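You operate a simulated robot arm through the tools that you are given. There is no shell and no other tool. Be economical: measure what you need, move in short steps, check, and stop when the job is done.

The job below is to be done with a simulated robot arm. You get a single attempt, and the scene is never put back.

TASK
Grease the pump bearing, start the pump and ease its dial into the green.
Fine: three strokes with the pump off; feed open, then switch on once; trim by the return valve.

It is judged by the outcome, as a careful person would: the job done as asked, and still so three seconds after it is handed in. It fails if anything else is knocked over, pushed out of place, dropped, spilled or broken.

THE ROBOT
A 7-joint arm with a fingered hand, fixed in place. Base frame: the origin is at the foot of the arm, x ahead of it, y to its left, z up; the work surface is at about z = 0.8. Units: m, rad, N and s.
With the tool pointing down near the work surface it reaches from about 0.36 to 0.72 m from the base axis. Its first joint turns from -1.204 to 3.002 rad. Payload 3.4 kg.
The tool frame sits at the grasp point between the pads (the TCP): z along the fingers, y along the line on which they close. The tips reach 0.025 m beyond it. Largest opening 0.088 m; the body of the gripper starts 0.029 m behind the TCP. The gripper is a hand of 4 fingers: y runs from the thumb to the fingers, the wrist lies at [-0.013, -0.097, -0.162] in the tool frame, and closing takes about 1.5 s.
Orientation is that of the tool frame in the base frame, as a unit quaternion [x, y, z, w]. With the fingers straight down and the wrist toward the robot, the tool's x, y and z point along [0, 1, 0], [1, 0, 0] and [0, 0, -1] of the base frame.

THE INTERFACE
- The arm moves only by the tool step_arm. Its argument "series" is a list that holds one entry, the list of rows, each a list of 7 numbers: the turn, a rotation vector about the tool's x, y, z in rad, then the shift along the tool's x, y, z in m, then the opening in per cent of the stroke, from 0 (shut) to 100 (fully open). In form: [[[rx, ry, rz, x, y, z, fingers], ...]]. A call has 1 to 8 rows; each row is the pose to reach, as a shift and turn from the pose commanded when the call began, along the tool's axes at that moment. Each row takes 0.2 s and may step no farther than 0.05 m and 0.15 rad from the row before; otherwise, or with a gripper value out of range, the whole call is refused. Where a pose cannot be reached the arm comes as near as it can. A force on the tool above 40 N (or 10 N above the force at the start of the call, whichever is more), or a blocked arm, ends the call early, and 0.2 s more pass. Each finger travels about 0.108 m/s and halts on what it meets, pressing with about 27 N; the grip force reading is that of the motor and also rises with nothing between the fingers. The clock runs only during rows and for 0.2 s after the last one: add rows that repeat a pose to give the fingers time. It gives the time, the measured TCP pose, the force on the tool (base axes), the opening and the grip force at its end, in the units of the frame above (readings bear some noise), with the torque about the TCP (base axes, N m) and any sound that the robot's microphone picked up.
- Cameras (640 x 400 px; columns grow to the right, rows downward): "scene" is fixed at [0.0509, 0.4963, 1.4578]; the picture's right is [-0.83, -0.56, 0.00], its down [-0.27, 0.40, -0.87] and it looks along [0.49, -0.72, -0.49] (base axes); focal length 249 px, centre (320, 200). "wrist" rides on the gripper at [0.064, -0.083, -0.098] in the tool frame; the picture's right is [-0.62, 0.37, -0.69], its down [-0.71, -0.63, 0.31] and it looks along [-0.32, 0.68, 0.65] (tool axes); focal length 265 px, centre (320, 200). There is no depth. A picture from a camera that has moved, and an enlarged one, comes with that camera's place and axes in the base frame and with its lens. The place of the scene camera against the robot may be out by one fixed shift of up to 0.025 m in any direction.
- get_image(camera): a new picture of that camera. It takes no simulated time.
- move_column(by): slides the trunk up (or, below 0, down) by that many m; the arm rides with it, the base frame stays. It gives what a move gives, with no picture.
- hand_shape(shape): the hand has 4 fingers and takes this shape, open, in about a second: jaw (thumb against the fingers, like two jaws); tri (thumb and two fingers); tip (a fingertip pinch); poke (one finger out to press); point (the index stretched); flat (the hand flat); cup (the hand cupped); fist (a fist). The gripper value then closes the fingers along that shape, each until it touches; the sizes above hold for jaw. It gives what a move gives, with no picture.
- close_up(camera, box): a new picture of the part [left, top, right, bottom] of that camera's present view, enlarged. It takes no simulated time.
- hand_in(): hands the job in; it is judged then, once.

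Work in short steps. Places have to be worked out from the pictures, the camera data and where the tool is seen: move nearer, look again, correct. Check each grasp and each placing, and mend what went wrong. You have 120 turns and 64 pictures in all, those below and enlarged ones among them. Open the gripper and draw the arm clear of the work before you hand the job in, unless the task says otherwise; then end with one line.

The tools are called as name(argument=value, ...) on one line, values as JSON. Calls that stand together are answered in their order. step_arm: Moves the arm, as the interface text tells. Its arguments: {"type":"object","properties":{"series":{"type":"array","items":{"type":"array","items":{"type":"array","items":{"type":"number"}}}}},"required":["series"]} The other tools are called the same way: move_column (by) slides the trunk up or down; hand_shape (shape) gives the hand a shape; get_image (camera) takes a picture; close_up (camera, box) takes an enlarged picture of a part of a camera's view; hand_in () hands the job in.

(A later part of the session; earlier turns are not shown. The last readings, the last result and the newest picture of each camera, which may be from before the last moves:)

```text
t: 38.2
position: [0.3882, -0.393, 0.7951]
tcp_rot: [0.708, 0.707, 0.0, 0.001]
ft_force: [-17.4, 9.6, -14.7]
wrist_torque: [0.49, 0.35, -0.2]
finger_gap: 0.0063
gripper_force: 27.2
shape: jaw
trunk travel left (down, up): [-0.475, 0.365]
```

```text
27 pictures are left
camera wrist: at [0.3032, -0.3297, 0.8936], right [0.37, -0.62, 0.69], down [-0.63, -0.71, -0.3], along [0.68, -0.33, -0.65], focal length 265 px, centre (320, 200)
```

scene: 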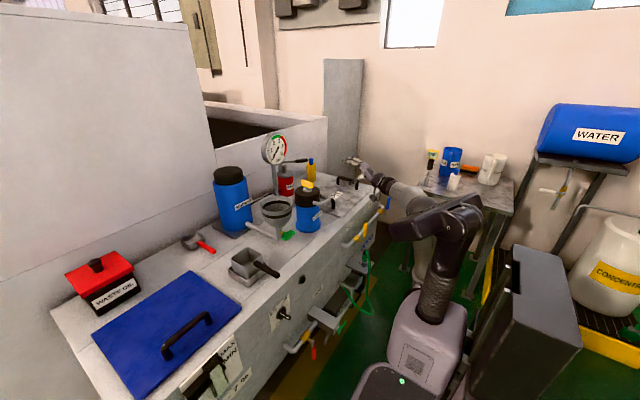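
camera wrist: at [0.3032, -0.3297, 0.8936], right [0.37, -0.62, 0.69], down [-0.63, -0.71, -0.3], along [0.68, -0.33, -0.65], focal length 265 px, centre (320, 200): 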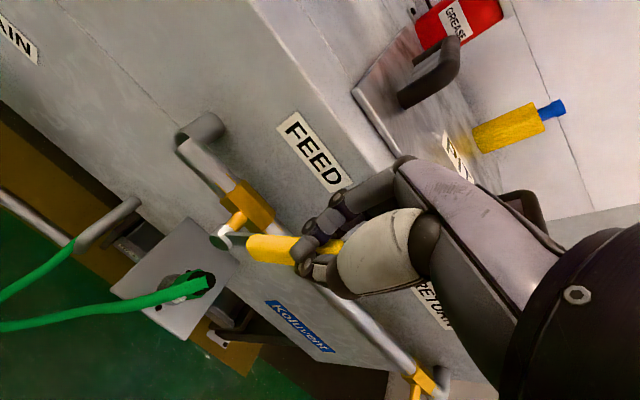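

The handle is turning, with about 10 N of resistance. I carry on along the arc toward −y and down.

step_arm(series=[[[0, 0, 0, -0.01, 0.002, 0.003, 0], [0, 0, 0, -0.02, 0.002, 0.008, 0], [0, 0, 0, -0.03, 0.002, 0.014, 0], [0, 0, 0, -0.038, 0.002, 0.02, 0], [0, 0, 0, -0.046, 0.002, 0.028, 0]]])

get_image(camera="wrist")

```text
t: 39.4
position: [0.3896, -0.4381, 0.7697]
tcp_rot: [0.708, 0.707, -0.001, 0.002]
ft_force: [-16.5, 22.4, -13.1]
wrist_torque: [0.65, 0.3, 0.09]
finger_gap: 0.0061
gripper_force: 27.3
shape: jaw
trunk travel left (down, up): [-0.475, 0.365]
```

```text
26 pictures are left
camera wrist: at [0.3047, -0.3746, 0.8672], right [0.37, -0.62, 0.7], down [-0.63, -0.72, -0.3], along [0.68, -0.33, -0.65], focal length 265 px, centre (320, 200)
```

wrist: 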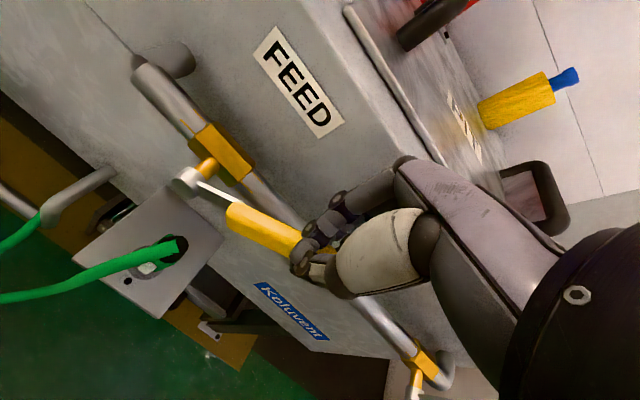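

The handle is now roughly 50–55° round. I continue mostly downward, watching for contact between the fingers and the pipe.

step_arm(series=[[[0, 0, 0, -0.003, -0.001, 0.01, 0], [0, 0, 0, -0.007, -0.002, 0.02, 0], [0, 0, 0, -0.01, -0.003, 0.03, 0]]])

get_image(camera="wrist")

```text
t: 40.2
position: [0.3876, -0.4522, 0.7399]
tcp_rot: [0.709, 0.705, -0.001, 0.006]
ft_force: [-7.7, 0.7, 3.8]
wrist_torque: [0.25, 0.13, 0.08]
finger_gap: 0.0068
gripper_force: 27.1
shape: jaw
trunk travel left (down, up): [-0.475, 0.365]
```

```text
25 pictures are left
camera wrist: at [0.3022, -0.3876, 0.8371], right [0.36, -0.62, 0.7], down [-0.63, -0.71, -0.3], along [0.69, -0.33, -0.65], focal length 265 px, centre (320, 200)
```

wrist: 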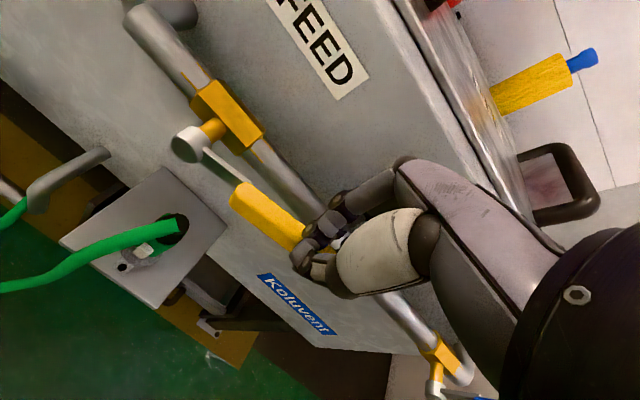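

About 75° now. I continue down another 1.8 cm for the last bit.

step_arm(series=[[[0, 0, 0, -0.001, -0.001, 0.007, 0], [0, 0, 0, -0.002, -0.002, 0.014, 0], [0, 0, 0, -0.002, -0.003, 0.021, 0]]])

get_image(camera="wrist")

```text
t: 41.0
position: [0.3855, -0.4542, 0.7183]
tcp_rot: [0.708, 0.706, 0.0, 0.005]
ft_force: [-3.4, -9.0, 11.2]
wrist_torque: [0.12, 0.0, 0.11]
finger_gap: 0.0072
gripper_force: 27.4
shape: jaw
trunk travel left (down, up): [-0.475, 0.365]
```

```text
24 pictures are left
camera wrist: at [0.2998, -0.3896, 0.8157], right [0.36, -0.62, 0.7], down [-0.63, -0.71, -0.3], along [0.69, -0.33, -0.65], focal length 265 px, centre (320, 200)
```

wrist: 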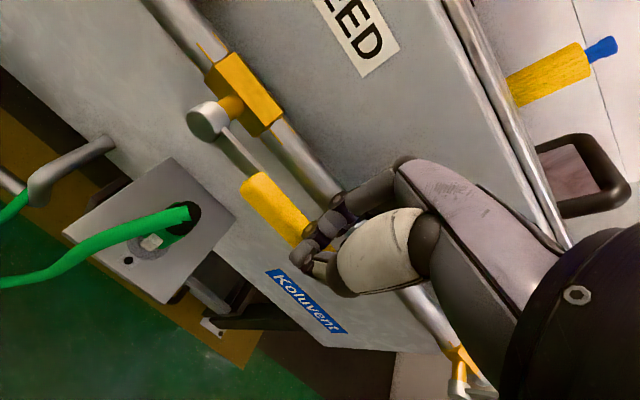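

The handle is now about parallel to the pipe, with 11 N upward. I nudge 5 mm further to seat it on the open stop.

step_arm(series=[[[0, 0, 0, 0.001, 0, 0.003, 0], [0, 0, 0, 0.001, 0, 0.006, 0]]])

```text
t: 41.7
position: [0.3854, -0.453, 0.7179]
tcp_rot: [0.709, 0.705, -0.001, 0.011]
ft_force: [-9.2, -3.4, 16.3]
wrist_torque: [0.15, 0.09, 0.05]
finger_gap: 0.0075
gripper_force: 27.4
shape: jaw
trunk travel left (down, up): [-0.475, 0.365]
stopped in row 2: the force on the tool passed its limit at 41 N (the readings are from after the stop); the commanded pose is now the measured one
```

41 N: on the open stop, so the feed is open. I release slightly, rise, and shift toward the return valve to measure it.

step_arm(series=[[[0, 0, 0, 0, -0.001, -0.001, 12], [0, 0, 0, 0, -0.002, -0.001, 25], [0, 0, 0, 0, -0.002, -0.001, 30], [0, 0, 0, 0, -0.002, -0.04, 40], [0, 0, 0, 0, -0.002, -0.085, 60], [0, 0, 0, -0.03, -0.01, -0.12, 90], [0, 0, 0, -0.06, -0.02, -0.15, 100], [0, 0, 0, -0.1, -0.03, -0.16, 100]]])

get_image(camera="wrist")

```text
t: 43.5
position: [0.3557, -0.5515, 0.8756]
tcp_rot: [0.708, 0.706, -0.001, 0.008]
ft_force: [-0.3, 0.1, -0.1]
wrist_torque: [0.0, -0.03, 0.02]
finger_gap: 0.0876
gripper_force: 0.1
shape: jaw
trunk travel left (down, up): [-0.475, 0.365]
```

```text
23 pictures are left
camera wrist: at [0.2696, -0.488, 0.9725], right [0.36, -0.61, 0.7], down [-0.63, -0.72, -0.3], along [0.69, -0.33, -0.64], focal length 265 px, centre (320, 200)
```

wrist: 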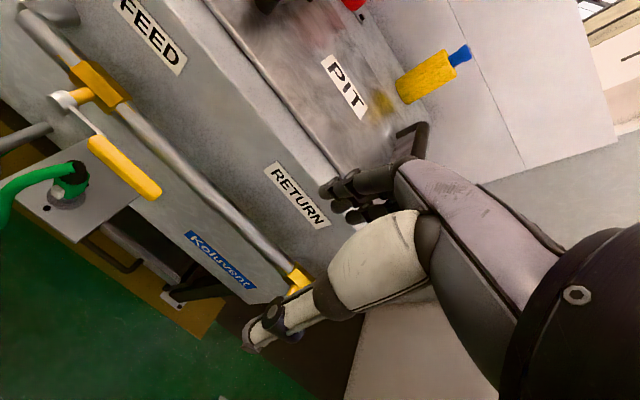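

Return valve is at y ≈ −0.652, its handle tip near (0.39, −0.652, 0.805), mirroring the feed. That is near the reach limit, so I yaw the hand about 0.5 rad and go above it.

step_arm(series=[[[0, 0, 0.125, -0.025, 0.009, -0.01, 100], [0, 0, 0.25, -0.05, 0.018, -0.02, 100], [0, 0, 0.375, -0.075, 0.026, -0.025, 100], [0, 0, 0.5, -0.1, 0.034, -0.025, 100]]])

get_image(camera="wrist")

```text
t: 44.5
position: [0.388, -0.6523, 0.9019]
tcp_rot: [0.861, 0.509, 0.001, 0.007]
ft_force: [0.6, 0.0, 1.0]
wrist_torque: [0.02, 0.02, -0.04]
finger_gap: 0.0875
gripper_force: 0.0
shape: jaw
trunk travel left (down, up): [-0.475, 0.365]
```

```text
22 pictures are left
camera wrist: at [0.3438, -0.5557, 0.9985], right [0.02, -0.71, 0.7], down [-0.89, -0.32, -0.31], along [0.45, -0.62, -0.64], focal length 265 px, centre (320, 200)
```

wrist: 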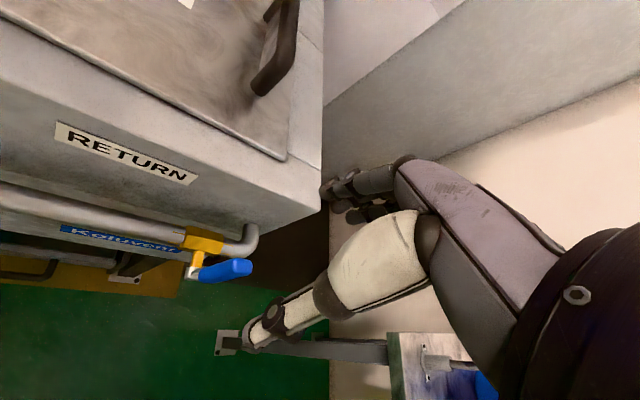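

The handle shows at x 0.393, y ≈ −0.66. I lower over it, taking out some of the yaw, with the pads front and back.

step_arm(series=[[[0, 0, -0.08, -0.006, 0.006, 0.025, 90], [0, 0, -0.16, -0.006, 0.006, 0.05, 80], [0, 0, -0.25, -0.006, 0.006, 0.08, 70], [0, 0, -0.25, -0.006, 0.006, 0.102, 70]]])

get_image(camera="wrist")

```text
t: 45.5
position: [0.3927, -0.6609, 0.8003]
tcp_rot: [0.791, 0.612, 0.0, 0.008]
ft_force: [-0.1, -0.9, 0.6]
wrist_torque: [-0.03, 0.01, -0.01]
finger_gap: 0.0617
gripper_force: 0.1
shape: jaw
trunk travel left (down, up): [-0.475, 0.365]
```

```text
21 pictures are left
camera wrist: at [0.3262, -0.5772, 0.8961], right [0.19, -0.68, 0.7], down [-0.79, -0.54, -0.31], along [0.59, -0.49, -0.64], focal length 265 px, centre (320, 200)
```

wrist: 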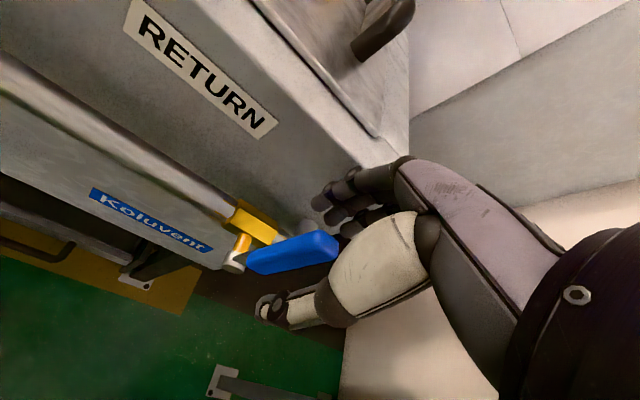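

The blue handle is between the pads. I close on it.

step_arm(series=[[[0, 0, 0, 0, 0, 0, 45], [0, 0, 0, 0, 0, 0, 20], [0, 0, 0, 0, 0, 0, 0], [0, 0, 0, 0, 0, 0, 0], [0, 0, 0, 0, 0, 0, 0], [0, 0, 0, 0, 0, 0, 0]]])

```text
t: 46.9
position: [0.393, -0.6609, 0.7984]
tcp_rot: [0.791, 0.611, 0.0, 0.008]
ft_force: [-2.2, -0.7, -2.5]
wrist_torque: [0.03, 0.02, -0.02]
finger_gap: 0.008
gripper_force: 26.8
shape: jaw
trunk travel left (down, up): [-0.475, 0.365]
```

Gripped at 8 mm. I swing the return handle toward −y in small steps, aiming for about 30° as a pre-set bypass so that the start is soft.

step_arm(series=[[[0, 0, 0, -0.01, 0.0025, 0, 0], [0, 0, 0, -0.0195, 0.005, 0.002, 0], [0, 0, 0, -0.029, 0.0075, 0.005, 0], [0, 0, 0, -0.039, 0.01, 0.009, 0]]])

get_image(camera="wrist")

```text
t: 47.9
position: [0.3879, -0.6937, 0.791]
tcp_rot: [0.792, 0.611, 0.0, 0.008]
ft_force: [0.8, -0.4, 0.2]
wrist_torque: [0.03, 0.0, 0.01]
finger_gap: 0.0057
gripper_force: 27.2
shape: jaw
out of reach, approached as far as the arm can: row 4
trunk travel left (down, up): [-0.475, 0.365]
```

```text
20 pictures are left
camera wrist: at [0.3217, -0.6108, 0.8875], right [0.19, -0.68, 0.7], down [-0.79, -0.54, -0.31], along [0.59, -0.49, -0.64], focal length 265 px, centre (320, 200)
```

wrist: 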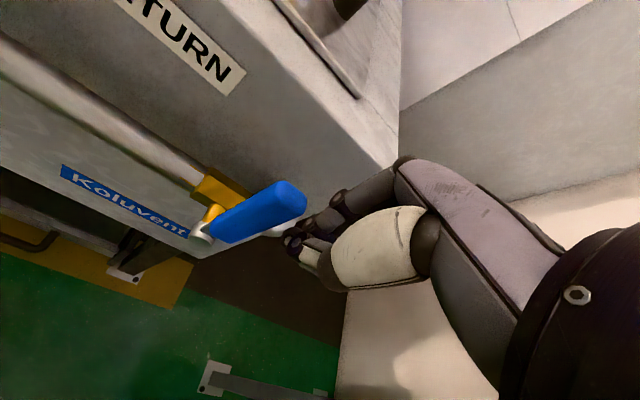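

The pads slipped off: the handle is still vertical and the fingers are now on its −y side. I use that to push gently toward +y with closed fingers, to feel which way it turns.

step_arm(series=[[[0, 0, 0, 0.01, 0.0, 0, 0], [0, 0, 0, 0.02, -0.001, 0, 0], [0, 0, 0, 0.03, -0.003, 0, 0]]])

get_image(camera="wrist")

```text
t: 48.7
position: [0.3927, -0.6651, 0.7913]
tcp_rot: [0.791, 0.611, 0.001, 0.008]
ft_force: [0.3, -2.0, 1.0]
wrist_torque: [-0.03, 0.03, 0.03]
finger_gap: 0.006
gripper_force: 26.5
shape: jaw
trunk travel left (down, up): [-0.475, 0.365]
```

```text
19 pictures are left
camera wrist: at [0.3257, -0.58, 0.8868], right [0.19, -0.68, 0.7], down [-0.79, -0.54, -0.31], along [0.59, -0.49, -0.64], focal length 265 px, centre (320, 200)
```

wrist: 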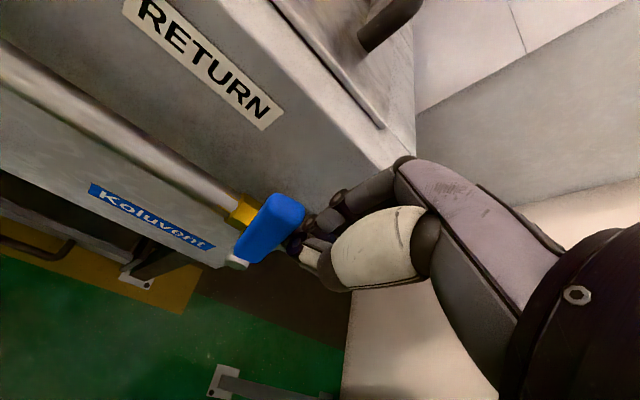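

The return handle turns toward +y with only 2 N; it is now about 17° open. I push a further 2 cm to pre-open it to about 30°.

step_arm(series=[[[0, 0, 0, 0.01, -0.0025, 0.001, 0], [0, 0, 0, 0.02, -0.005, 0.003, 0]]])

get_image(camera="wrist")

```text
t: 49.3
position: [0.3938, -0.6424, 0.788]
tcp_rot: [0.791, 0.612, 0.0, 0.009]
ft_force: [-0.6, -1.7, 0.1]
wrist_torque: [-0.02, -0.01, 0.0]
finger_gap: 0.0059
gripper_force: 27.2
shape: jaw
trunk travel left (down, up): [-0.475, 0.365]
```

```text
18 pictures are left
camera wrist: at [0.3259, -0.5589, 0.8844], right [0.19, -0.68, 0.7], down [-0.79, -0.54, -0.31], along [0.59, -0.49, -0.64], focal length 265 px, centre (320, 200)
```

wrist: 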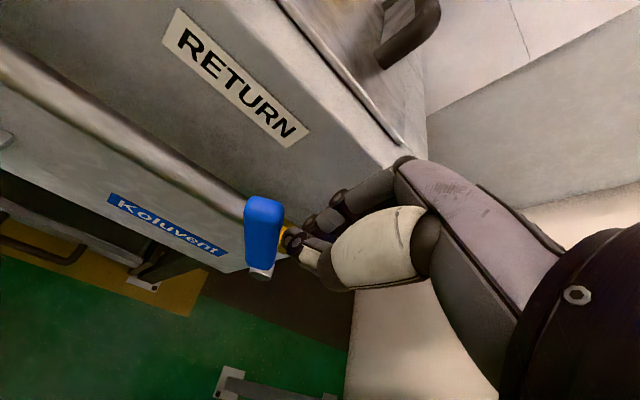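

The return is pre-opened to about 36°. I back off, rise clear and head toward the pump switch on the left.

step_arm(series=[[[0, 0, 0, -0.0116, 0.003, 0, 0], [0, 0, 0, -0.0116, 0.003, -0.05, 0], [0, 0, 0, -0.0116, 0.003, -0.095, 0], [0, 0, 0, -0.005, -0.019, -0.135, 0], [0, 0, -0.08, 0.019, -0.046, -0.15, 0], [0, 0, -0.16, 0.0627, -0.0575, -0.15, 0], [0, 0, -0.25, 0.107, -0.0687, -0.15, 0], [0, 0, -0.25, 0.153, -0.08, -0.15, 0]]])

step_arm(series=[[[0, 0, 0, 0.045, 0, 0, 0], [0, 0, 0, 0.09, 0, 0, 0], [0, 0, 0, 0.135, 0, 0, 0], [0, 0, 0, 0.18, 0, 0, 0], [0, 0, 0, 0.225, 0, 0, 0], [0, 0, 0, 0.27, 0, 0, 50], [0, 0, 0, 0.315, 0, 0, 100], [0, 0, 0, 0.36, 0, 0, 100]]])

get_image(camera="scene")

```text
t: 51.1
position: [0.3487, -0.4703, 0.9345]
tcp_rot: [0.708, 0.707, -0.001, 0.009]
ft_force: [0.0, 0.6, -0.4]
wrist_torque: [0.0, -0.01, -0.01]
finger_gap: 0.0055
gripper_force: 27.1
shape: jaw
trunk travel left (down, up): [-0.475, 0.365]
```

```text
t: 52.9
position: [0.3543, -0.3226, 0.9357]
tcp_rot: [0.709, 0.705, -0.001, 0.009]
ft_force: [-0.5, 0.1, -0.5]
wrist_torque: [0.01, -0.05, -0.02]
finger_gap: 0.0879
gripper_force: 0.2
shape: jaw
out of reach, approached as far as the arm can: row 4, 5, 6, 7, 8
trunk travel left (down, up): [-0.475, 0.365]
```

```text
17 pictures are left
```

scene: 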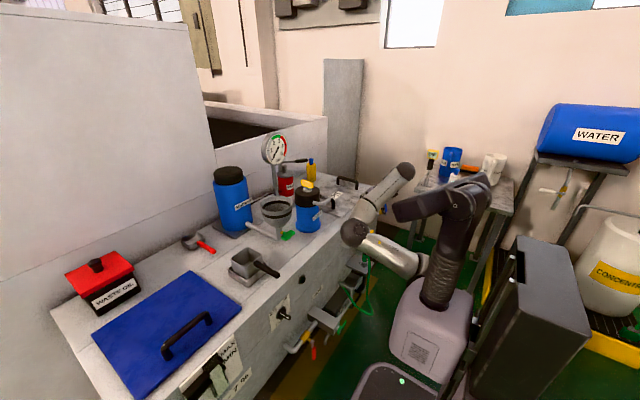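

The arm is folded too high relative to the trunk here. I raise the trunk 0.2 m and carry on toward +y, dropping the hand back as I go.

move_column(by=0.2)

step_arm(series=[[[0, 0, 0, 0.01, 0.01, 0.04, 100], [0, 0, 0, 0.03, 0.02, 0.075, 100], [0, 0, 0, 0.07, 0.03, 0.1, 100], [0, 0, 0, 0.115, 0.03, 0.11, 100], [0, 0, 0, 0.16, 0.03, 0.11, 100], [0, 0, 0, 0.205, 0.03, 0.11, 100], [0, 0, 0, 0.25, 0.03, 0.11, 100], [0, 0, 0, 0.295, 0.03, 0.11, 100]]])

```text
t: 55.1
position: [0.3556, -0.3228, 1.1355]
tcp_rot: [0.708, 0.706, -0.001, 0.009]
ft_force: [-0.7, -0.5, -0.1]
wrist_torque: [0.0, -0.01, -0.01]
finger_gap: 0.0877
gripper_force: 0.1
shape: jaw
trunk travel left (down, up): [-0.675, 0.165]
```

```text
t: 56.8
position: [0.503, -0.232, 0.9934]
tcp_rot: [0.708, 0.706, 0.011, 0.028]
ft_force: [-1.9, 3.2, 17.2]
wrist_torque: [-0.04, -0.97, 0.16]
finger_gap: 0.088
gripper_force: 0.0
shape: jaw
out of reach, approached as far as the arm can: row 1, 2, 3, 4, 5, 6, 7, 8
trunk travel left (down, up): [-0.675, 0.165]
stopped in row 8: the force on the tool passed its limit at 46 N (the readings are from after the stop); the commanded pose is now the measured one
```

The arm slid forward and touched something, probably the filter: 17 N upward. I lift straight up at once and inspect.

step_arm(series=[[[0, 0, 0, 0, 0, -0.02, 100], [0, 0, 0, 0, 0, -0.05, 100], [0, 0, 0, 0, 0, -0.09, 100]]])

get_image(camera="scene")

```text
t: 57.6
position: [0.5187, -0.2433, 1.0791]
tcp_rot: [0.709, 0.705, 0.007, 0.025]
ft_force: [0.0, 0.2, 0.5]
wrist_torque: [-0.03, -0.01, 0.02]
finger_gap: 0.0878
gripper_force: 0.1
shape: jaw
out of reach, approached as far as the arm can: row 1, 2, 3
trunk travel left (down, up): [-0.675, 0.165]
```

```text
16 pictures are left
```

scene: 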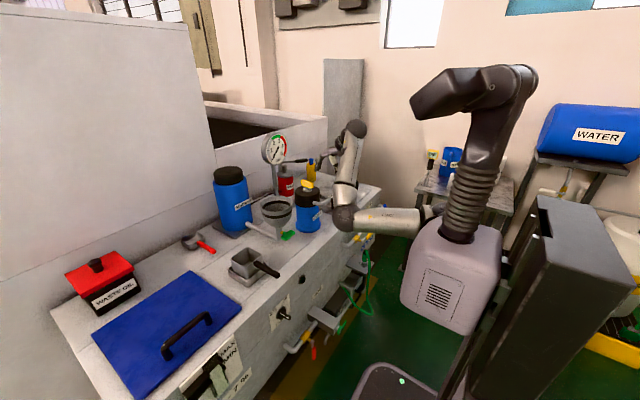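

The filter looks undisturbed. The elbow has dropped into an awkward posture, so I go back toward the known start pose (0.45, −0.31, 1.26) to unwind the arm before trying again.

step_arm(series=[[[0, 0, 0, 0, 0, -0.04, 100], [0, 0, 0, -0.01, -0.01, -0.08, 100], [0, 0, 0, -0.025, -0.025, -0.115, 100], [0, 0, 0, -0.04, -0.04, -0.15, 100], [0, 0, 0, -0.055, -0.055, -0.18, 100], [0, 0, 0, -0.067, -0.067, -0.2, 100], [0, 0, 0, -0.067, -0.067, -0.2, 100]]])

get_image(camera="scene")

```text
t: 59.2
position: [0.4439, -0.3058, 1.2756]
tcp_rot: [0.709, 0.705, 0.007, 0.024]
ft_force: [-0.1, -0.5, -0.5]
wrist_torque: [-0.02, -0.01, 0.01]
finger_gap: 0.0879
gripper_force: 0.2
shape: jaw
trunk travel left (down, up): [-0.675, 0.165]
```

```text
15 pictures are left
```

scene: 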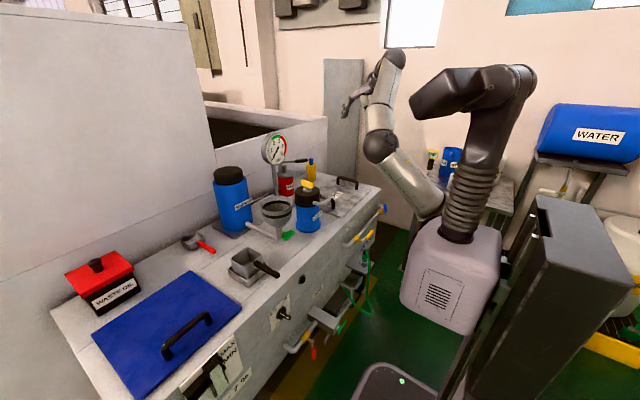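

The arm is unwound to the start region, with the elbow up. Now I travel toward +y at this safe height.

step_arm(series=[[[0, 0, 0, 0.045, 0, 0, 100], [0, 0, 0, 0.09, 0, 0, 100], [0, 0, 0, 0.135, 0, 0, 100], [0, 0, 0, 0.18, 0, 0, 100], [0, 0, 0, 0.225, 0, 0, 100], [0, 0, 0, 0.27, 0, 0, 100], [0, 0, 0, 0.315, 0, 0, 100], [0, 0, 0, 0.36, 0, 0, 100]]])

```text
t: 61.0
position: [0.5077, -0.0745, 1.3374]
tcp_rot: [0.714, 0.7, 0.01, 0.019]
ft_force: [-0.3, 0.2, -0.2]
wrist_torque: [-0.01, -0.02, -0.02]
finger_gap: 0.0878
gripper_force: 0.1
shape: jaw
out of reach, approached as far as the arm can: row 2, 3, 4, 5, 6, 7, 8
trunk travel left (down, up): [-0.675, 0.165]
```

It is riding a joint limit with the tool vertical. The switch needs a forward-pointing hand anyway, so I pitch forward here and see whether that frees it.

step_arm(series=[[[-0.15, 0, 0, 0, -0.02, 0, 100], [-0.3, 0, 0, 0.0, -0.04, 0, 100], [-0.45, 0, 0, 0.0, -0.06, 0, 100], [-0.6, 0, 0, 0.0, -0.08, 0.02, 100], [-0.75, 0, 0, 0, -0.1, 0.04, 100], [-0.9, 0, 0, 0, -0.1, 0.06, 100], [-1.05, 0, 0, 0, -0.1, 0.08, 100], [-1.2, 0, 0, 0, -0.1, 0.1, 100]]])

step_arm(series=[[[-0.1, 0, 0, 0.04, 0, 0, 100], [-0.2, 0, 0, 0.08, 0, 0, 100], [-0.33, 0, 0, 0.12, 0, 0, 100], [-0.33, 0, 0, 0.16, 0, 0, 100]]])

get_image(camera="scene")

```text
t: 62.8
position: [0.4106, -0.2355, 1.2394]
tcp_rot: [0.571, 0.578, 0.404, 0.42]
ft_force: [-0.5, 0.2, 0.6]
wrist_torque: [0.01, 0.01, -0.02]
finger_gap: 0.088
gripper_force: 0.2
shape: jaw
out of reach, approached as far as the arm can: row 1, 2, 3, 4, 5, 6, 7, 8
trunk travel left (down, up): [-0.675, 0.165]
```

```text
t: 63.8
position: [0.4245, -0.2343, 1.2412]
tcp_rot: [0.495, 0.503, 0.493, 0.509]
ft_force: [-0.3, 0.5, -0.1]
wrist_torque: [0.02, 0.04, 0.0]
finger_gap: 0.0878
gripper_force: 0.0
shape: jaw
out of reach, approached as far as the arm can: row 1, 2, 3, 4
trunk travel left (down, up): [-0.675, 0.165]
```

```text
14 pictures are left
```

scene: 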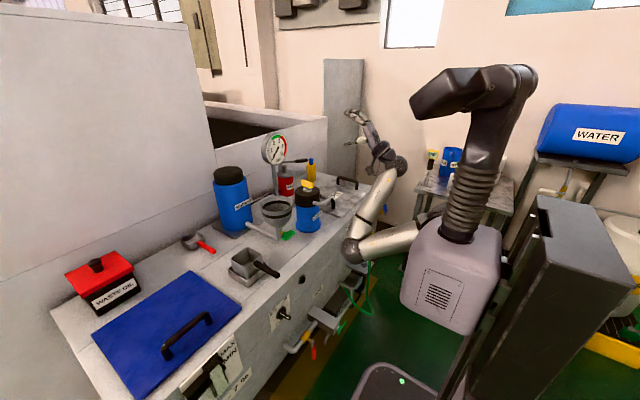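

The arm's shoulder is on the torso's right side, so the hand should point left-forward to reach the switch. I yaw the hand left about 45° while moving left and slightly down.

step_arm(series=[[[0, 0.14, 0, 0.02, -0.02, -0.01, 100], [0, 0.28, 0, 0.04, -0.04, -0.02, 100], [0, 0.42, 0, 0.06, -0.06, -0.03, 100], [0, 0.56, 0, 0.09, -0.08, -0.04, 100], [0, 0.7, 0, 0.12, -0.1, -0.05, 100], [0, 0.8, 0, 0.16, -0.1, -0.05, 100], [0, 0.8, 0, 0.2, -0.1, -0.05, 100], [0, 0.8, 0, 0.24, -0.1, -0.05, 100]]])

get_image(camera="wrist")

```text
t: 65.6
position: [0.3868, -0.13, 1.1342]
tcp_rot: [0.258, 0.685, 0.606, 0.312]
ft_force: [-0.8, 0.0, -1.1]
wrist_torque: [0.02, -0.02, -0.04]
finger_gap: 0.088
gripper_force: 0.1
shape: jaw
out of reach, approached as far as the arm can: row 1, 2, 3, 4, 5, 6, 7, 8
trunk travel left (down, up): [-0.675, 0.165]
```

```text
13 pictures are left
camera wrist: at [0.2722, -0.1611, 1.0505], right [-0.11, -0.87, 0.49], down [0.72, -0.4, -0.56], along [0.69, 0.29, 0.67], focal length 265 px, centre (320, 200)
```

wrist: 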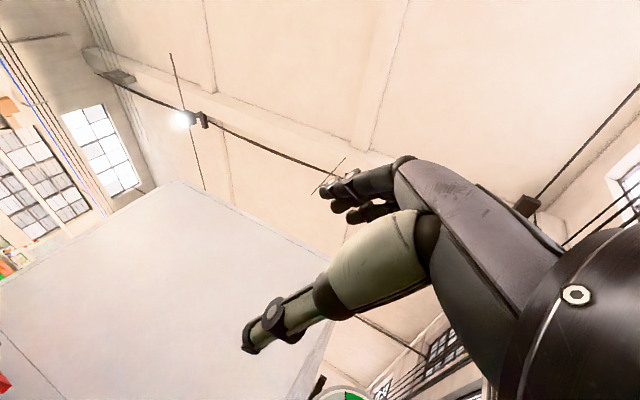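

The hand has swung left and reached y −0.13. I continue left and down in the same manner.

step_arm(series=[[[0, 0, 0, 0.02, -0.009, 0.018, 100], [0, 0, 0, 0.04, -0.018, 0.035, 100], [0, 0, 0, 0.06, -0.027, 0.053, 100], [0, 0, 0, 0.079, -0.036, 0.07, 100], [0, 0, 0, 0.099, -0.046, 0.088, 100], [0, 0, 0, 0.118, -0.055, 0.106, 100], [0, 0, 0, 0.138, -0.064, 0.123, 100], [0, 0, 0, 0.158, -0.073, 0.141, 100]]])

```text
t: 66.6
position: [0.3735, -0.1299, 1.1449]
tcp_rot: [0.209, 0.668, 0.619, 0.357]
ft_force: [0.4, 0.2, 0.0]
wrist_torque: [0.03, 0.01, 0.02]
finger_gap: 0.0881
gripper_force: 0.0
shape: jaw
out of reach, approached as far as the arm can: row 1, 2, 3, 4, 5
trunk travel left (down, up): [-0.675, 0.165]
stopped in row 5: the arm was blocked; the commanded pose is now the measured one
```

The arm reports being blocked. I look at the scene to see by what.

close_up(camera="scene", box=[240, 90, 560, 300])

```text
1.90 times, centred on (400, 195) of scene
camera zoom: at [0.0509, 0.4963, 1.4578], right [-0.83, -0.56, 0.0], down [-0.27, 0.4, -0.87], along [0.49, -0.72, -0.49], focal length 474 px, centre (168, 210)
```

zoom: 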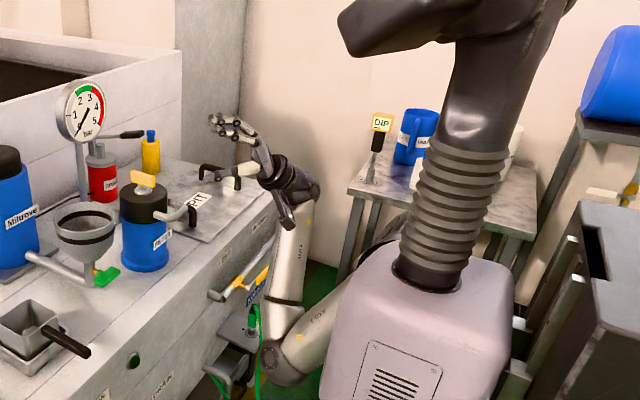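

The elbow sits low in front of the bench and the forearm is folded hard against its limit, so the hand must go farther from the shoulder. I move it down and slightly forward.

step_arm(series=[[[0, 0, 0, 0.004, -0.041, 0.004, 100], [0, 0, 0, 0.009, -0.082, 0.007, 100], [0, 0, 0, 0.013, -0.123, 0.011, 100], [0, 0, 0, 0.017, -0.164, 0.014, 100], [0, 0, 0, 0.022, -0.205, 0.018, 100]]])

close_up(camera="scene", box=[240, 90, 560, 300])

```text
t: 67.3
position: [0.3803, -0.139, 1.1217]
tcp_rot: [0.136, 0.657, 0.587, 0.452]
ft_force: [-0.4, -1.0, 0.3]
wrist_torque: [0.0, 0.02, -0.04]
finger_gap: 0.088
gripper_force: 0.0
shape: jaw
trunk travel left (down, up): [-0.675, 0.165]
stopped in row 3: the arm was blocked; the commanded pose is now the measured one
```

```text
1.90 times, centred on (400, 195) of scene
camera zoom: at [0.0509, 0.4963, 1.4578], right [-0.83, -0.56, 0.0], down [-0.27, 0.4, -0.87], along [0.49, -0.72, -0.49], focal length 474 px, centre (168, 210)
```

zoom: 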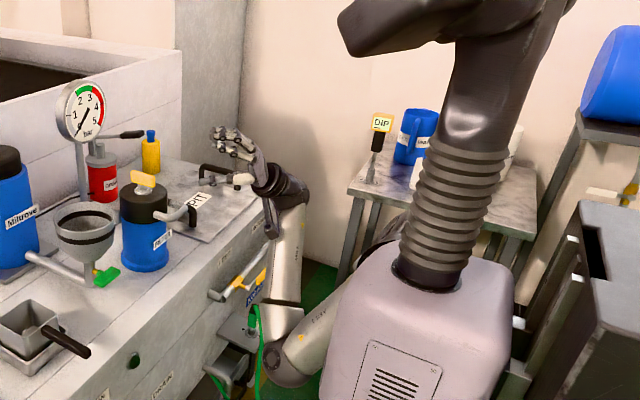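

The elbow has folded in front of the torso and is blocked there. I reset: back to pointing straight forward, right and outward, to stretch the arm and let the elbow fall back to the right.

step_arm(series=[[[0.036, -0.096, 0.057, -0.035, 0.005, -0.003, 100], [0.072, -0.193, 0.113, -0.07, 0.01, -0.006, 100], [0.108, -0.29, 0.17, -0.105, 0.01, -0.009, 100], [0.145, -0.386, 0.227, -0.14, 0, -0.012, 100], [0.181, -0.483, 0.284, -0.175, -0.01, -0.015, 100], [0.217, -0.58, 0.34, -0.21, -0.02, -0.018, 100], [0.253, -0.676, 0.397, -0.229, -0.02, -0.018, 100]]])

step_arm(series=[[[0, 0, 0, 0, 0, 0.03, 100], [0, 0, 0, 0, -0.01, 0.06, 100], [0, 0, 0, 0, -0.02, 0.09, 100], [0, 0, 0, 0, -0.03, 0.12, 100], [0, 0, 0, 0, -0.03, 0.15, 100], [0, 0, 0, 0, -0.03, 0.18, 100]]])

```text
t: 68.9
position: [0.5031, -0.321, 1.1988]
tcp_rot: [0.502, 0.499, 0.5, 0.5]
ft_force: [0.2, -0.7, -0.5]
wrist_torque: [0.05, -0.01, 0.01]
finger_gap: 0.0879
gripper_force: 0.1
shape: jaw
trunk travel left (down, up): [-0.675, 0.165]
```

```text
t: 70.3
position: [0.683, -0.3182, 1.1722]
tcp_rot: [0.501, 0.499, 0.501, 0.499]
ft_force: [0.2, -0.2, 0.3]
wrist_torque: [0.0, 0.02, 0.02]
finger_gap: 0.0877
gripper_force: 0.0
shape: jaw
trunk travel left (down, up): [-0.675, 0.165]
```

Arm stretched; the gauge is close on the left (≈0.75, −0.22, 1.12), so I first retract to x ≈ 0.55, then sweep left while yawing left.

step_arm(series=[[[0, 0, 0, 0, 0.01, -0.045, 100], [0, 0, 0, 0, 0.02, -0.09, 100], [0, 0.1, 0, 0.03, 0.02, -0.12, 100], [0, 0.2, 0, 0.07, 0.02, -0.13, 100], [0, 0.3, 0, 0.115, 0.02, -0.13, 100], [0, 0.4, 0, 0.16, 0.02, -0.13, 100], [0, 0.5, 0, 0.205, 0.02, -0.13, 100], [0, 0.6, 0, 0.25, 0.02, -0.13, 100]]])

close_up(camera="scene", box=[200, 50, 560, 300])

```text
t: 72.1
position: [0.5499, -0.0751, 1.1924]
tcp_rot: [0.333, 0.62, 0.629, 0.329]
ft_force: [-0.1, -0.1, 0.3]
wrist_torque: [0.0, 0.01, 0.02]
finger_gap: 0.0882
gripper_force: 0.1
shape: jaw
trunk travel left (down, up): [-0.675, 0.165]
```

```text
1.60 times, centred on (380, 175) of scene
camera zoom: at [0.0509, 0.4963, 1.4578], right [-0.83, -0.56, 0.0], down [-0.27, 0.4, -0.87], along [0.49, -0.72, -0.49], focal length 398 px, centre (224, 240)
```

zoom: 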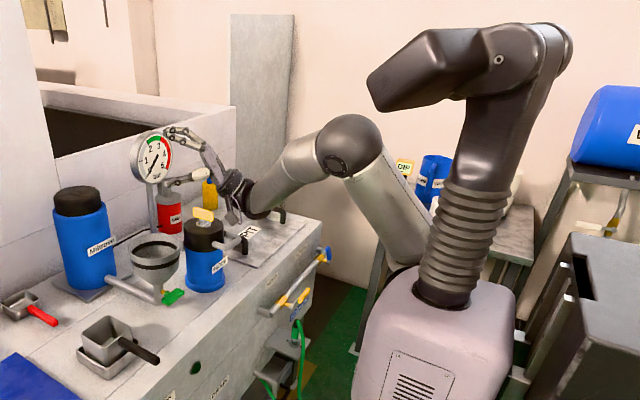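

The elbow is now up and the arm moves freely. I continue left and back toward a point in front of the switch, staying high.

step_arm(series=[[[0, 0, 0, 0.042, 0, -0.002, 100], [0, 0, 0, 0.084, 0, -0.004, 100], [0, 0, 0, 0.126, 0, -0.006, 100], [0, 0, 0, 0.168, 0, -0.008, 100], [0, 0, 0, 0.21, 0, -0.01, 100], [0, 0, 0, 0.25, 0, -0.02, 100]]])

```text
t: 73.5
position: [0.3924, 0.1265, 1.1922]
tcp_rot: [0.329, 0.625, 0.627, 0.329]
ft_force: [0.3, 0.1, 1.0]
wrist_torque: [-0.01, -0.01, -0.03]
finger_gap: 0.088
gripper_force: 0.1
shape: jaw
trunk travel left (down, up): [-0.675, 0.165]
```

Now in front of the switch area. I lower the trunk 0.3 m, keeping the hand in front of the bench edge.

step_arm(series=[[[0, -0.1, 0, 0, 0, -0.02, 100], [0.1, -0.2, 0, 0, 0, -0.04, 100], [0.2, -0.3, 0, 0, 0, -0.05, 100], [0.3, -0.3, 0, 0, 0, -0.05, 100], [0.4, -0.3, 0, 0, 0, -0.05, 100]]])

move_column(by=-0.3)

get_image(camera="wrist")

```text
t: 74.7
position: [0.3521, 0.099, 1.1916]
tcp_rot: [0.478, 0.681, 0.434, 0.346]
ft_force: [-0.7, 0.7, 0.2]
wrist_torque: [0.0, -0.02, 0.01]
finger_gap: 0.0883
gripper_force: 0.0
shape: jaw
trunk travel left (down, up): [-0.675, 0.165]
```

```text
t: 77.7
position: [0.354, 0.0989, 0.8938]
tcp_rot: [0.478, 0.681, 0.434, 0.346]
ft_force: [-0.1, -0.8, -0.4]
wrist_torque: [-0.02, 0.03, 0.01]
finger_gap: 0.0879
gripper_force: 0.1
shape: jaw
trunk travel left (down, up): [-0.375, 0.465]
```

```text
9 pictures are left
camera wrist: at [0.2156, 0.1196, 0.8497], right [-0.3, -0.71, 0.64], down [0.27, -0.7, -0.66], along [0.92, -0.02, 0.4], focal length 265 px, centre (320, 200)
```

wrist: 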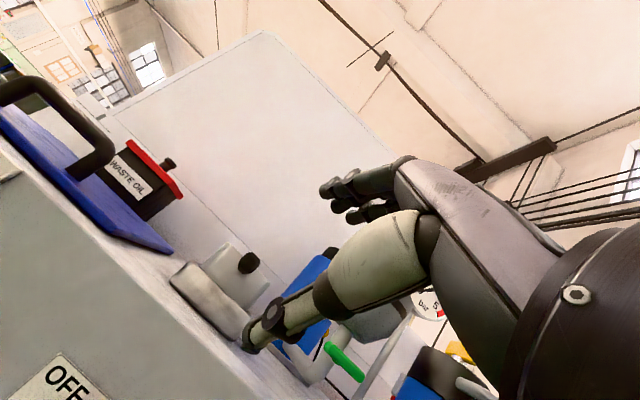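

The OFF label is near (0.49, 0.157, 0.72), which puts the knob around y 0.13, z 0.69, protruding to x ≈ 0.44. I lower 0.1 m and tip the view down to see it properly.

step_arm(series=[[[0.13, 0, 0, 0, 0, 0, 100], [0.27, 0, 0, 0, 0, 0, 100], [0.4, 0, 0, 0, 0, 0, 100]]])

move_column(by=-0.1)

get_image(camera="wrist")

```text
t: 78.5
position: [0.3539, 0.1002, 0.8925]
tcp_rot: [0.537, 0.754, 0.291, 0.243]
ft_force: [0.6, -1.1, 0.2]
wrist_torque: [0.0, 0.02, -0.01]
finger_gap: 0.0882
gripper_force: 0.1
shape: jaw
trunk travel left (down, up): [-0.375, 0.465]
```

```text
t: 79.8
position: [0.3527, 0.0994, 0.7931]
tcp_rot: [0.537, 0.753, 0.291, 0.244]
ft_force: [-0.6, -0.5, -1.0]
wrist_torque: [-0.02, -0.02, 0.03]
finger_gap: 0.0882
gripper_force: 0.0
shape: jaw
trunk travel left (down, up): [-0.275, 0.565]
```

```text
8 pictures are left
camera wrist: at [0.2098, 0.121, 0.8003], right [-0.04, -0.62, 0.79], down [0.0, -0.79, -0.62], along [1.0, -0.02, 0.03], focal length 265 px, centre (320, 200)
```

wrist: 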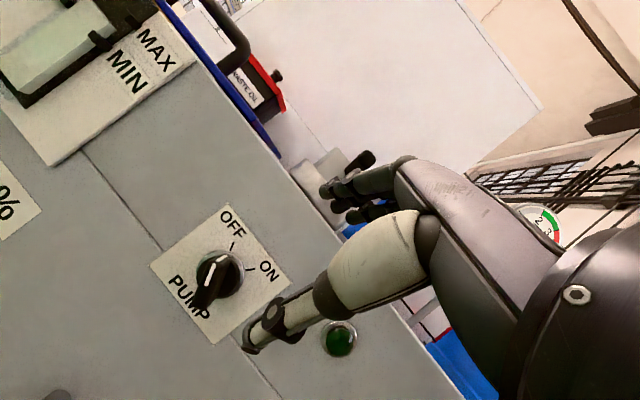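

Clear view: knob axis at about (y 0.119, z 0.683), bar protruding from x 0.443 to 0.475. OFF is about 25° left of up and ON about 30° right. I close the fingers and go to the left of the bar, level with its upper end, to push it rightward.

step_arm(series=[[[0, 0, 0, 0.035, 0.009, 0.006, 60], [0, 0, 0, 0.07, 0.019, 0.013, 30], [0, 0, 0, 0.105, 0.028, 0.019, 0], [0, 0, 0, 0.099, 0.029, 0.049, 0], [0, 0, 0, 0.093, 0.031, 0.08, 0], [0, 0, 0, 0.087, 0.032, 0.11, 0], [0, 0, 0, 0.081, 0.0334, 0.139, 0]]])

get_image(camera="wrist")

```text
t: 81.4
position: [0.4467, 0.2092, 0.7109]
tcp_rot: [0.537, 0.754, 0.291, 0.242]
ft_force: [-1.0, 0.5, 0.1]
wrist_torque: [0.0, 0.01, 0.05]
finger_gap: 0.0
gripper_force: 27.3
shape: jaw
trunk travel left (down, up): [-0.275, 0.565]
```

```text
7 pictures are left
camera wrist: at [0.3016, 0.2307, 0.7193], right [-0.04, -0.62, 0.78], down [0.0, -0.79, -0.62], along [1.0, -0.02, 0.03], focal length 265 px, centre (320, 200)
```

wrist: 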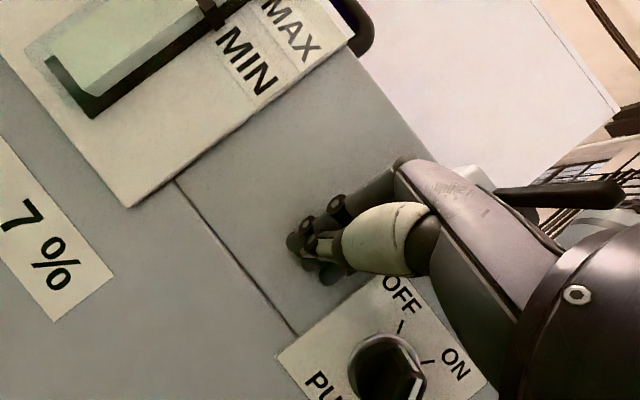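

Tip height matches the top of the bar and the bundle's right edge is near y 0.18. I push right slowly, stopping when the force rises.

step_arm(series=[[[0, 0, 0, -0.019, -0.0051, -0.0035, 0], [0, 0, 0, -0.033, -0.0089, -0.0062, 0], [0, 0, 0, -0.043, -0.0115, -0.0079, 0], [0, 0, 0, -0.05, -0.0135, -0.0093, 0], [0, 0, 0, -0.058, -0.0155, -0.0107, 0]]])

```text
t: 82.6
position: [0.4427, 0.1507, 0.7145]
tcp_rot: [0.534, 0.754, 0.293, 0.246]
ft_force: [-14.4, 17.4, 11.9]
wrist_torque: [-0.07, -0.34, 0.17]
finger_gap: 0.0
gripper_force: 27.1
shape: jaw
trunk travel left (down, up): [-0.275, 0.565]
```

Contact: 17 N sideways, with some force outward and upward. I push on in smaller steps.

step_arm(series=[[[0, 0, 0, -0.006, -0.0015, -0.001, 0], [0, 0, 0, -0.012, -0.003, -0.002, 0], [0, 0, 0, -0.018, -0.0045, -0.003, 0]]])

get_image(camera="wrist")

```text
t: 83.2
position: [0.4403, 0.1436, 0.7189]
tcp_rot: [0.528, 0.756, 0.299, 0.244]
ft_force: [-7.7, 15.5, 12.2]
wrist_torque: [0.12, -0.26, 0.22]
finger_gap: 0.0
gripper_force: 27.1
shape: jaw
trunk travel left (down, up): [-0.275, 0.565]
stopped in row 3: the force on the tool passed its limit at 43 N (the readings are from after the stop); the commanded pose is now the measured one
```

```text
6 pictures are left
camera wrist: at [0.2963, 0.1624, 0.7246], right [-0.03, -0.62, 0.78], down [0.03, -0.78, -0.62], along [1.0, 0.0, 0.04], focal length 265 px, centre (320, 200)
```

wrist: 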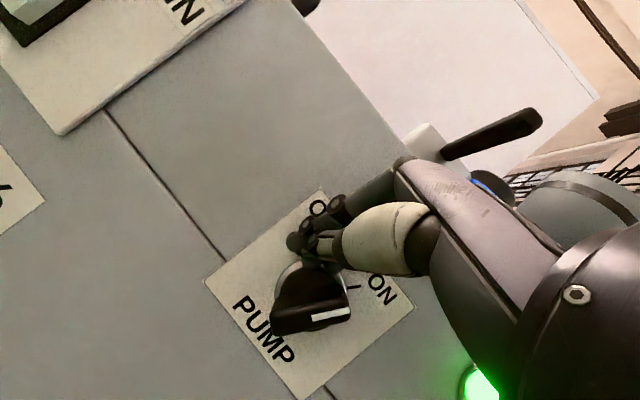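

The lamp is lit green and the pointer is at ON: the pump is running. I back the hand off cleanly and read the dial.

step_arm(series=[[[0, 0, 0, 0.008, 0.002, 0.001, 0], [0, 0, 0, 0.015, -0.005, -0.02, 0], [0, 0, 0, 0.028, -0.016, -0.046, 0], [0, 0, 0, 0.042, -0.027, -0.072, 0]]])

close_up(camera="scene", box=[240, 120, 304, 160])

```text
t: 84.2
position: [0.3645, 0.1586, 0.7443]
tcp_rot: [0.533, 0.755, 0.294, 0.243]
ft_force: [0.4, 0.1, 0.4]
wrist_torque: [0.0, 0.01, -0.06]
finger_gap: 0.0
gripper_force: 27.1
shape: jaw
trunk travel left (down, up): [-0.275, 0.565]
```

```text
10.00 times, centred on (272, 140) of scene
camera zoom: at [0.0509, 0.4963, 1.4578], right [-0.83, -0.56, 0.0], down [-0.27, 0.4, -0.87], along [0.49, -0.72, -0.49], focal length 2486 px, centre (800, 800)
```

zoom: 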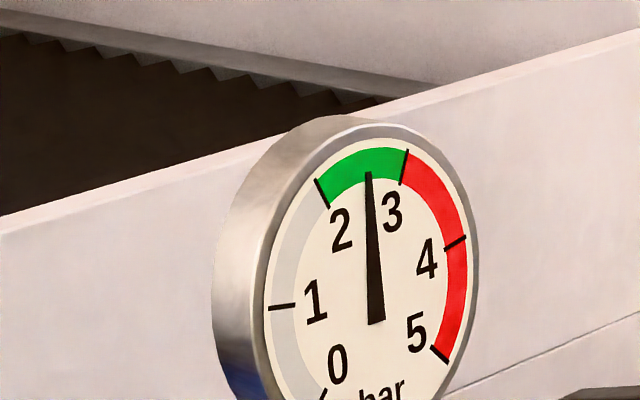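

The needle reads about 2.6 bar, mid-green, thanks to the pre-set return. I open the hand, raise it clear with the trunk, which gives the pressure time to settle, and read again.

step_arm(series=[[[0, 0, 0, 0, -0.01, -0.02, 30], [0, 0, 0, 0, -0.015, -0.03, 60], [0, 0, 0, 0, -0.015, -0.03, 100], [0, 0, 0, 0, -0.015, -0.03, 100]]])

move_column(by=0.3)

get_image(camera="scene")

close_up(camera="scene", box=[240, 120, 304, 160])

```text
t: 85.2
position: [0.3336, 0.151, 0.7551]
tcp_rot: [0.533, 0.755, 0.295, 0.244]
ft_force: [0.1, -0.1, 0.2]
wrist_torque: [0.0, -0.01, 0.02]
finger_gap: 0.088
gripper_force: 0.1
shape: jaw
trunk travel left (down, up): [-0.275, 0.565]
```

```text
t: 88.2
position: [0.3331, 0.1499, 1.0555]
tcp_rot: [0.532, 0.755, 0.295, 0.243]
ft_force: [-0.5, 0.1, 0.3]
wrist_torque: [0.0, -0.01, -0.01]
finger_gap: 0.0876
gripper_force: 0.1
shape: jaw
trunk travel left (down, up): [-0.575, 0.265]
```

```text
4 pictures are left
```

scene: 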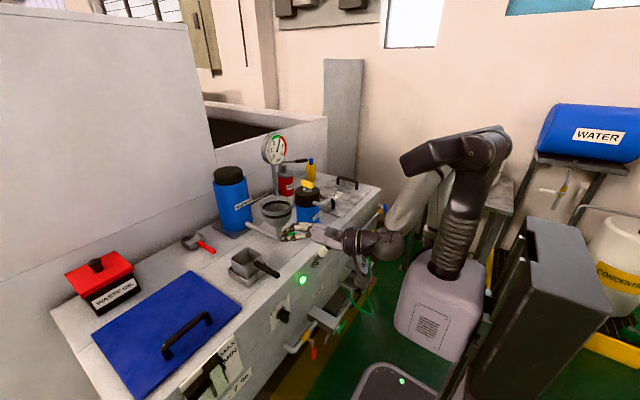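

```text
10.00 times, centred on (272, 140) of scene
camera zoom: at [0.0509, 0.4963, 1.4578], right [-0.83, -0.56, 0.0], down [-0.27, 0.4, -0.87], along [0.49, -0.72, -0.49], focal length 2486 px, centre (800, 800)
```

zoom: 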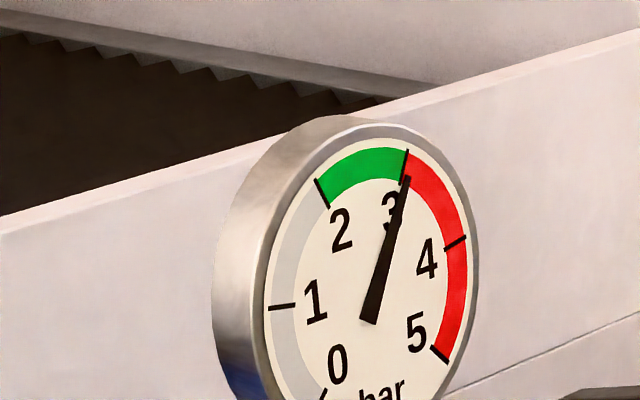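

The needle had been ramping and has now settled at about 3.05, just over the green edge. The return needs about 10° more. I go back to the return valve by the proven route: first raise the hand and level it again.

move_column(by=0.1)

step_arm(series=[[[-0.13, 0, 0, -0.019, 0.008, -0.007, 100], [-0.27, 0, 0, -0.037, 0.017, -0.013, 100], [-0.4, 0, 0, -0.056, 0.025, -0.02, 100]]])

step_arm(series=[[[-0.1, 0.075, 0, 0.004, 0.005, 0.011, 60], [-0.2, 0.15, 0, 0.007, 0.009, 0.021, 30], [-0.3, 0.225, 0, 0.011, 0.014, 0.032, 0], [-0.4, 0.3, 0, 0.014, 0.0186, 0.0426, 0]]])

```text
t: 89.6
position: [0.3336, 0.1497, 1.1546]
tcp_rot: [0.532, 0.755, 0.295, 0.243]
ft_force: [0.0, -0.2, 0.5]
wrist_torque: [0.04, -0.02, 0.03]
finger_gap: 0.0876
gripper_force: 0.1
shape: jaw
trunk travel left (down, up): [-0.675, 0.165]
```

```text
t: 90.4
position: [0.354, 0.0987, 1.1889]
tcp_rot: [0.474, 0.681, 0.44, 0.345]
ft_force: [-0.2, 0.1, 0.7]
wrist_torque: [-0.01, -0.01, -0.01]
finger_gap: 0.0877
gripper_force: 0.0
shape: jaw
trunk travel left (down, up): [-0.675, 0.165]
```

```text
t: 91.4
position: [0.3938, 0.1274, 1.1897]
tcp_rot: [0.326, 0.624, 0.631, 0.325]
ft_force: [-0.2, 0.7, -0.7]
wrist_torque: [-0.02, 0.02, 0.02]
finger_gap: 0.0
gripper_force: 26.9
shape: jaw
trunk travel left (down, up): [-0.675, 0.165]
```

Exactly on the earlier path. I reverse the sweep to the right over the bench.

step_arm(series=[[[0, 0, 0, -0.042, 0, 0.01, 0], [0, 0, 0, -0.084, 0, 0.013, 0], [0, 0, 0, -0.126, 0, 0.015, 0], [0, 0, 0, -0.168, 0, 0.017, 0], [0, 0, 0, -0.21, 0, 0.018, 0], [0, 0, 0, -0.25, 0, 0.018, 0]]])

step_arm(series=[[[0, -0.1, 0, -0.037, 0, -0.025, 0], [0, -0.2, 0, -0.074, 0, -0.051, 0], [0, -0.3, 0, -0.111, 0, -0.076, 0], [0, -0.4, 0, -0.148, 0, -0.102, 0], [0, -0.5, 0, -0.185, 0, -0.127, 0], [0, -0.6, 0, -0.2, 0, -0.137, 0]]])

```text
t: 92.8
position: [0.5552, -0.0685, 1.1884]
tcp_rot: [0.325, 0.625, 0.631, 0.325]
ft_force: [0.3, 0.2, -0.3]
wrist_torque: [0.01, -0.03, -0.03]
finger_gap: 0.0
gripper_force: 27.2
shape: jaw
trunk travel left (down, up): [-0.675, 0.165]
```

```text
t: 94.2
position: [0.5559, -0.3072, 1.1864]
tcp_rot: [0.497, 0.5, 0.507, 0.496]
ft_force: [-0.6, 0.0, -0.9]
wrist_torque: [-0.02, -0.03, 0.01]
finger_gap: 0.0
gripper_force: 27.1
shape: jaw
trunk travel left (down, up): [-0.675, 0.165]
```

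Now I continue right while tipping the tool downward, heading above the return valve and staying well out from the shoulder.

step_arm(series=[[[0.14, 0, 0, -0.036, 0, -0.017, 0], [0.28, 0, 0, -0.072, 0, -0.034, 0], [0.42, 0, 0, -0.108, 0, -0.051, 0], [0.56, 0, 0, -0.144, 0, -0.068, 0], [0.7, 0, 0, -0.18, 0, -0.085, 0], [0.84, 0, 0, -0.216, 0, -0.102, 0], [0.98, 0, 0, -0.252, 0, -0.119, 0], [1.12, 0, 0, -0.288, 0, -0.136, 0]]])

```text
t: 96.0
position: [0.4237, -0.6018, 1.1818]
tcp_rot: [0.686, 0.693, 0.162, 0.152]
ft_force: [-0.5, -0.2, 0.8]
wrist_torque: [-0.01, 0.01, -0.02]
finger_gap: 0.0
gripper_force: 27.4
shape: jaw
trunk travel left (down, up): [-0.675, 0.165]
```

No limits hit. I finish turning to the earlier pushing pose (straight down, yaw 0.25) above the −y side of the handle.

step_arm(series=[[[0.111, -0.018, 0.065, -0.019, -0.0136, 0.01, 0], [0.222, -0.036, 0.13, -0.038, -0.027, 0.02, 0], [0.332, -0.053, 0.194, -0.056, -0.041, 0.029, 0], [0.443, -0.071, 0.259, -0.075, -0.0545, 0.039, 0]]])

```text
t: 97.0
position: [0.3842, -0.651, 1.1065]
tcp_rot: [0.791, 0.612, 0.001, 0.003]
ft_force: [0.0, -0.5, 0.2]
wrist_torque: [0.01, 0.01, 0.01]
finger_gap: 0.0
gripper_force: 27.1
shape: jaw
out of reach, approached as far as the arm can: row 3, 4
trunk travel left (down, up): [-0.675, 0.165]
```

At the reach edge here. I lower the trunk 0.2 m to the same height as before (tips still about 9 cm above the handle), then shift right.

move_column(by=-0.2)

step_arm(series=[[[0, 0, 0, -0.015, 0.01, 0.01, 0], [0, 0, 0, -0.03, 0.016, 0.02, 0], [0, 0, 0, -0.03, 0.016, 0.02, 0]]])

```text
t: 99.1
position: [0.3837, -0.6526, 0.9072]
tcp_rot: [0.791, 0.612, 0.003, 0.003]
ft_force: [1.1, -0.6, 0.0]
wrist_torque: [0.0, 0.0, 0.0]
finger_gap: 0.0
gripper_force: 27.2
shape: jaw
trunk travel left (down, up): [-0.475, 0.365]
```

```text
t: 99.9
position: [0.3829, -0.6687, 0.8774]
tcp_rot: [0.79, 0.613, 0.002, 0.004]
ft_force: [-0.4, 0.6, 0.2]
wrist_torque: [-0.01, 0.0, 0.01]
finger_gap: 0.0
gripper_force: 26.1
shape: jaw
out of reach, approached as far as the arm can: row 1, 2, 3
trunk travel left (down, up): [-0.475, 0.365]
```

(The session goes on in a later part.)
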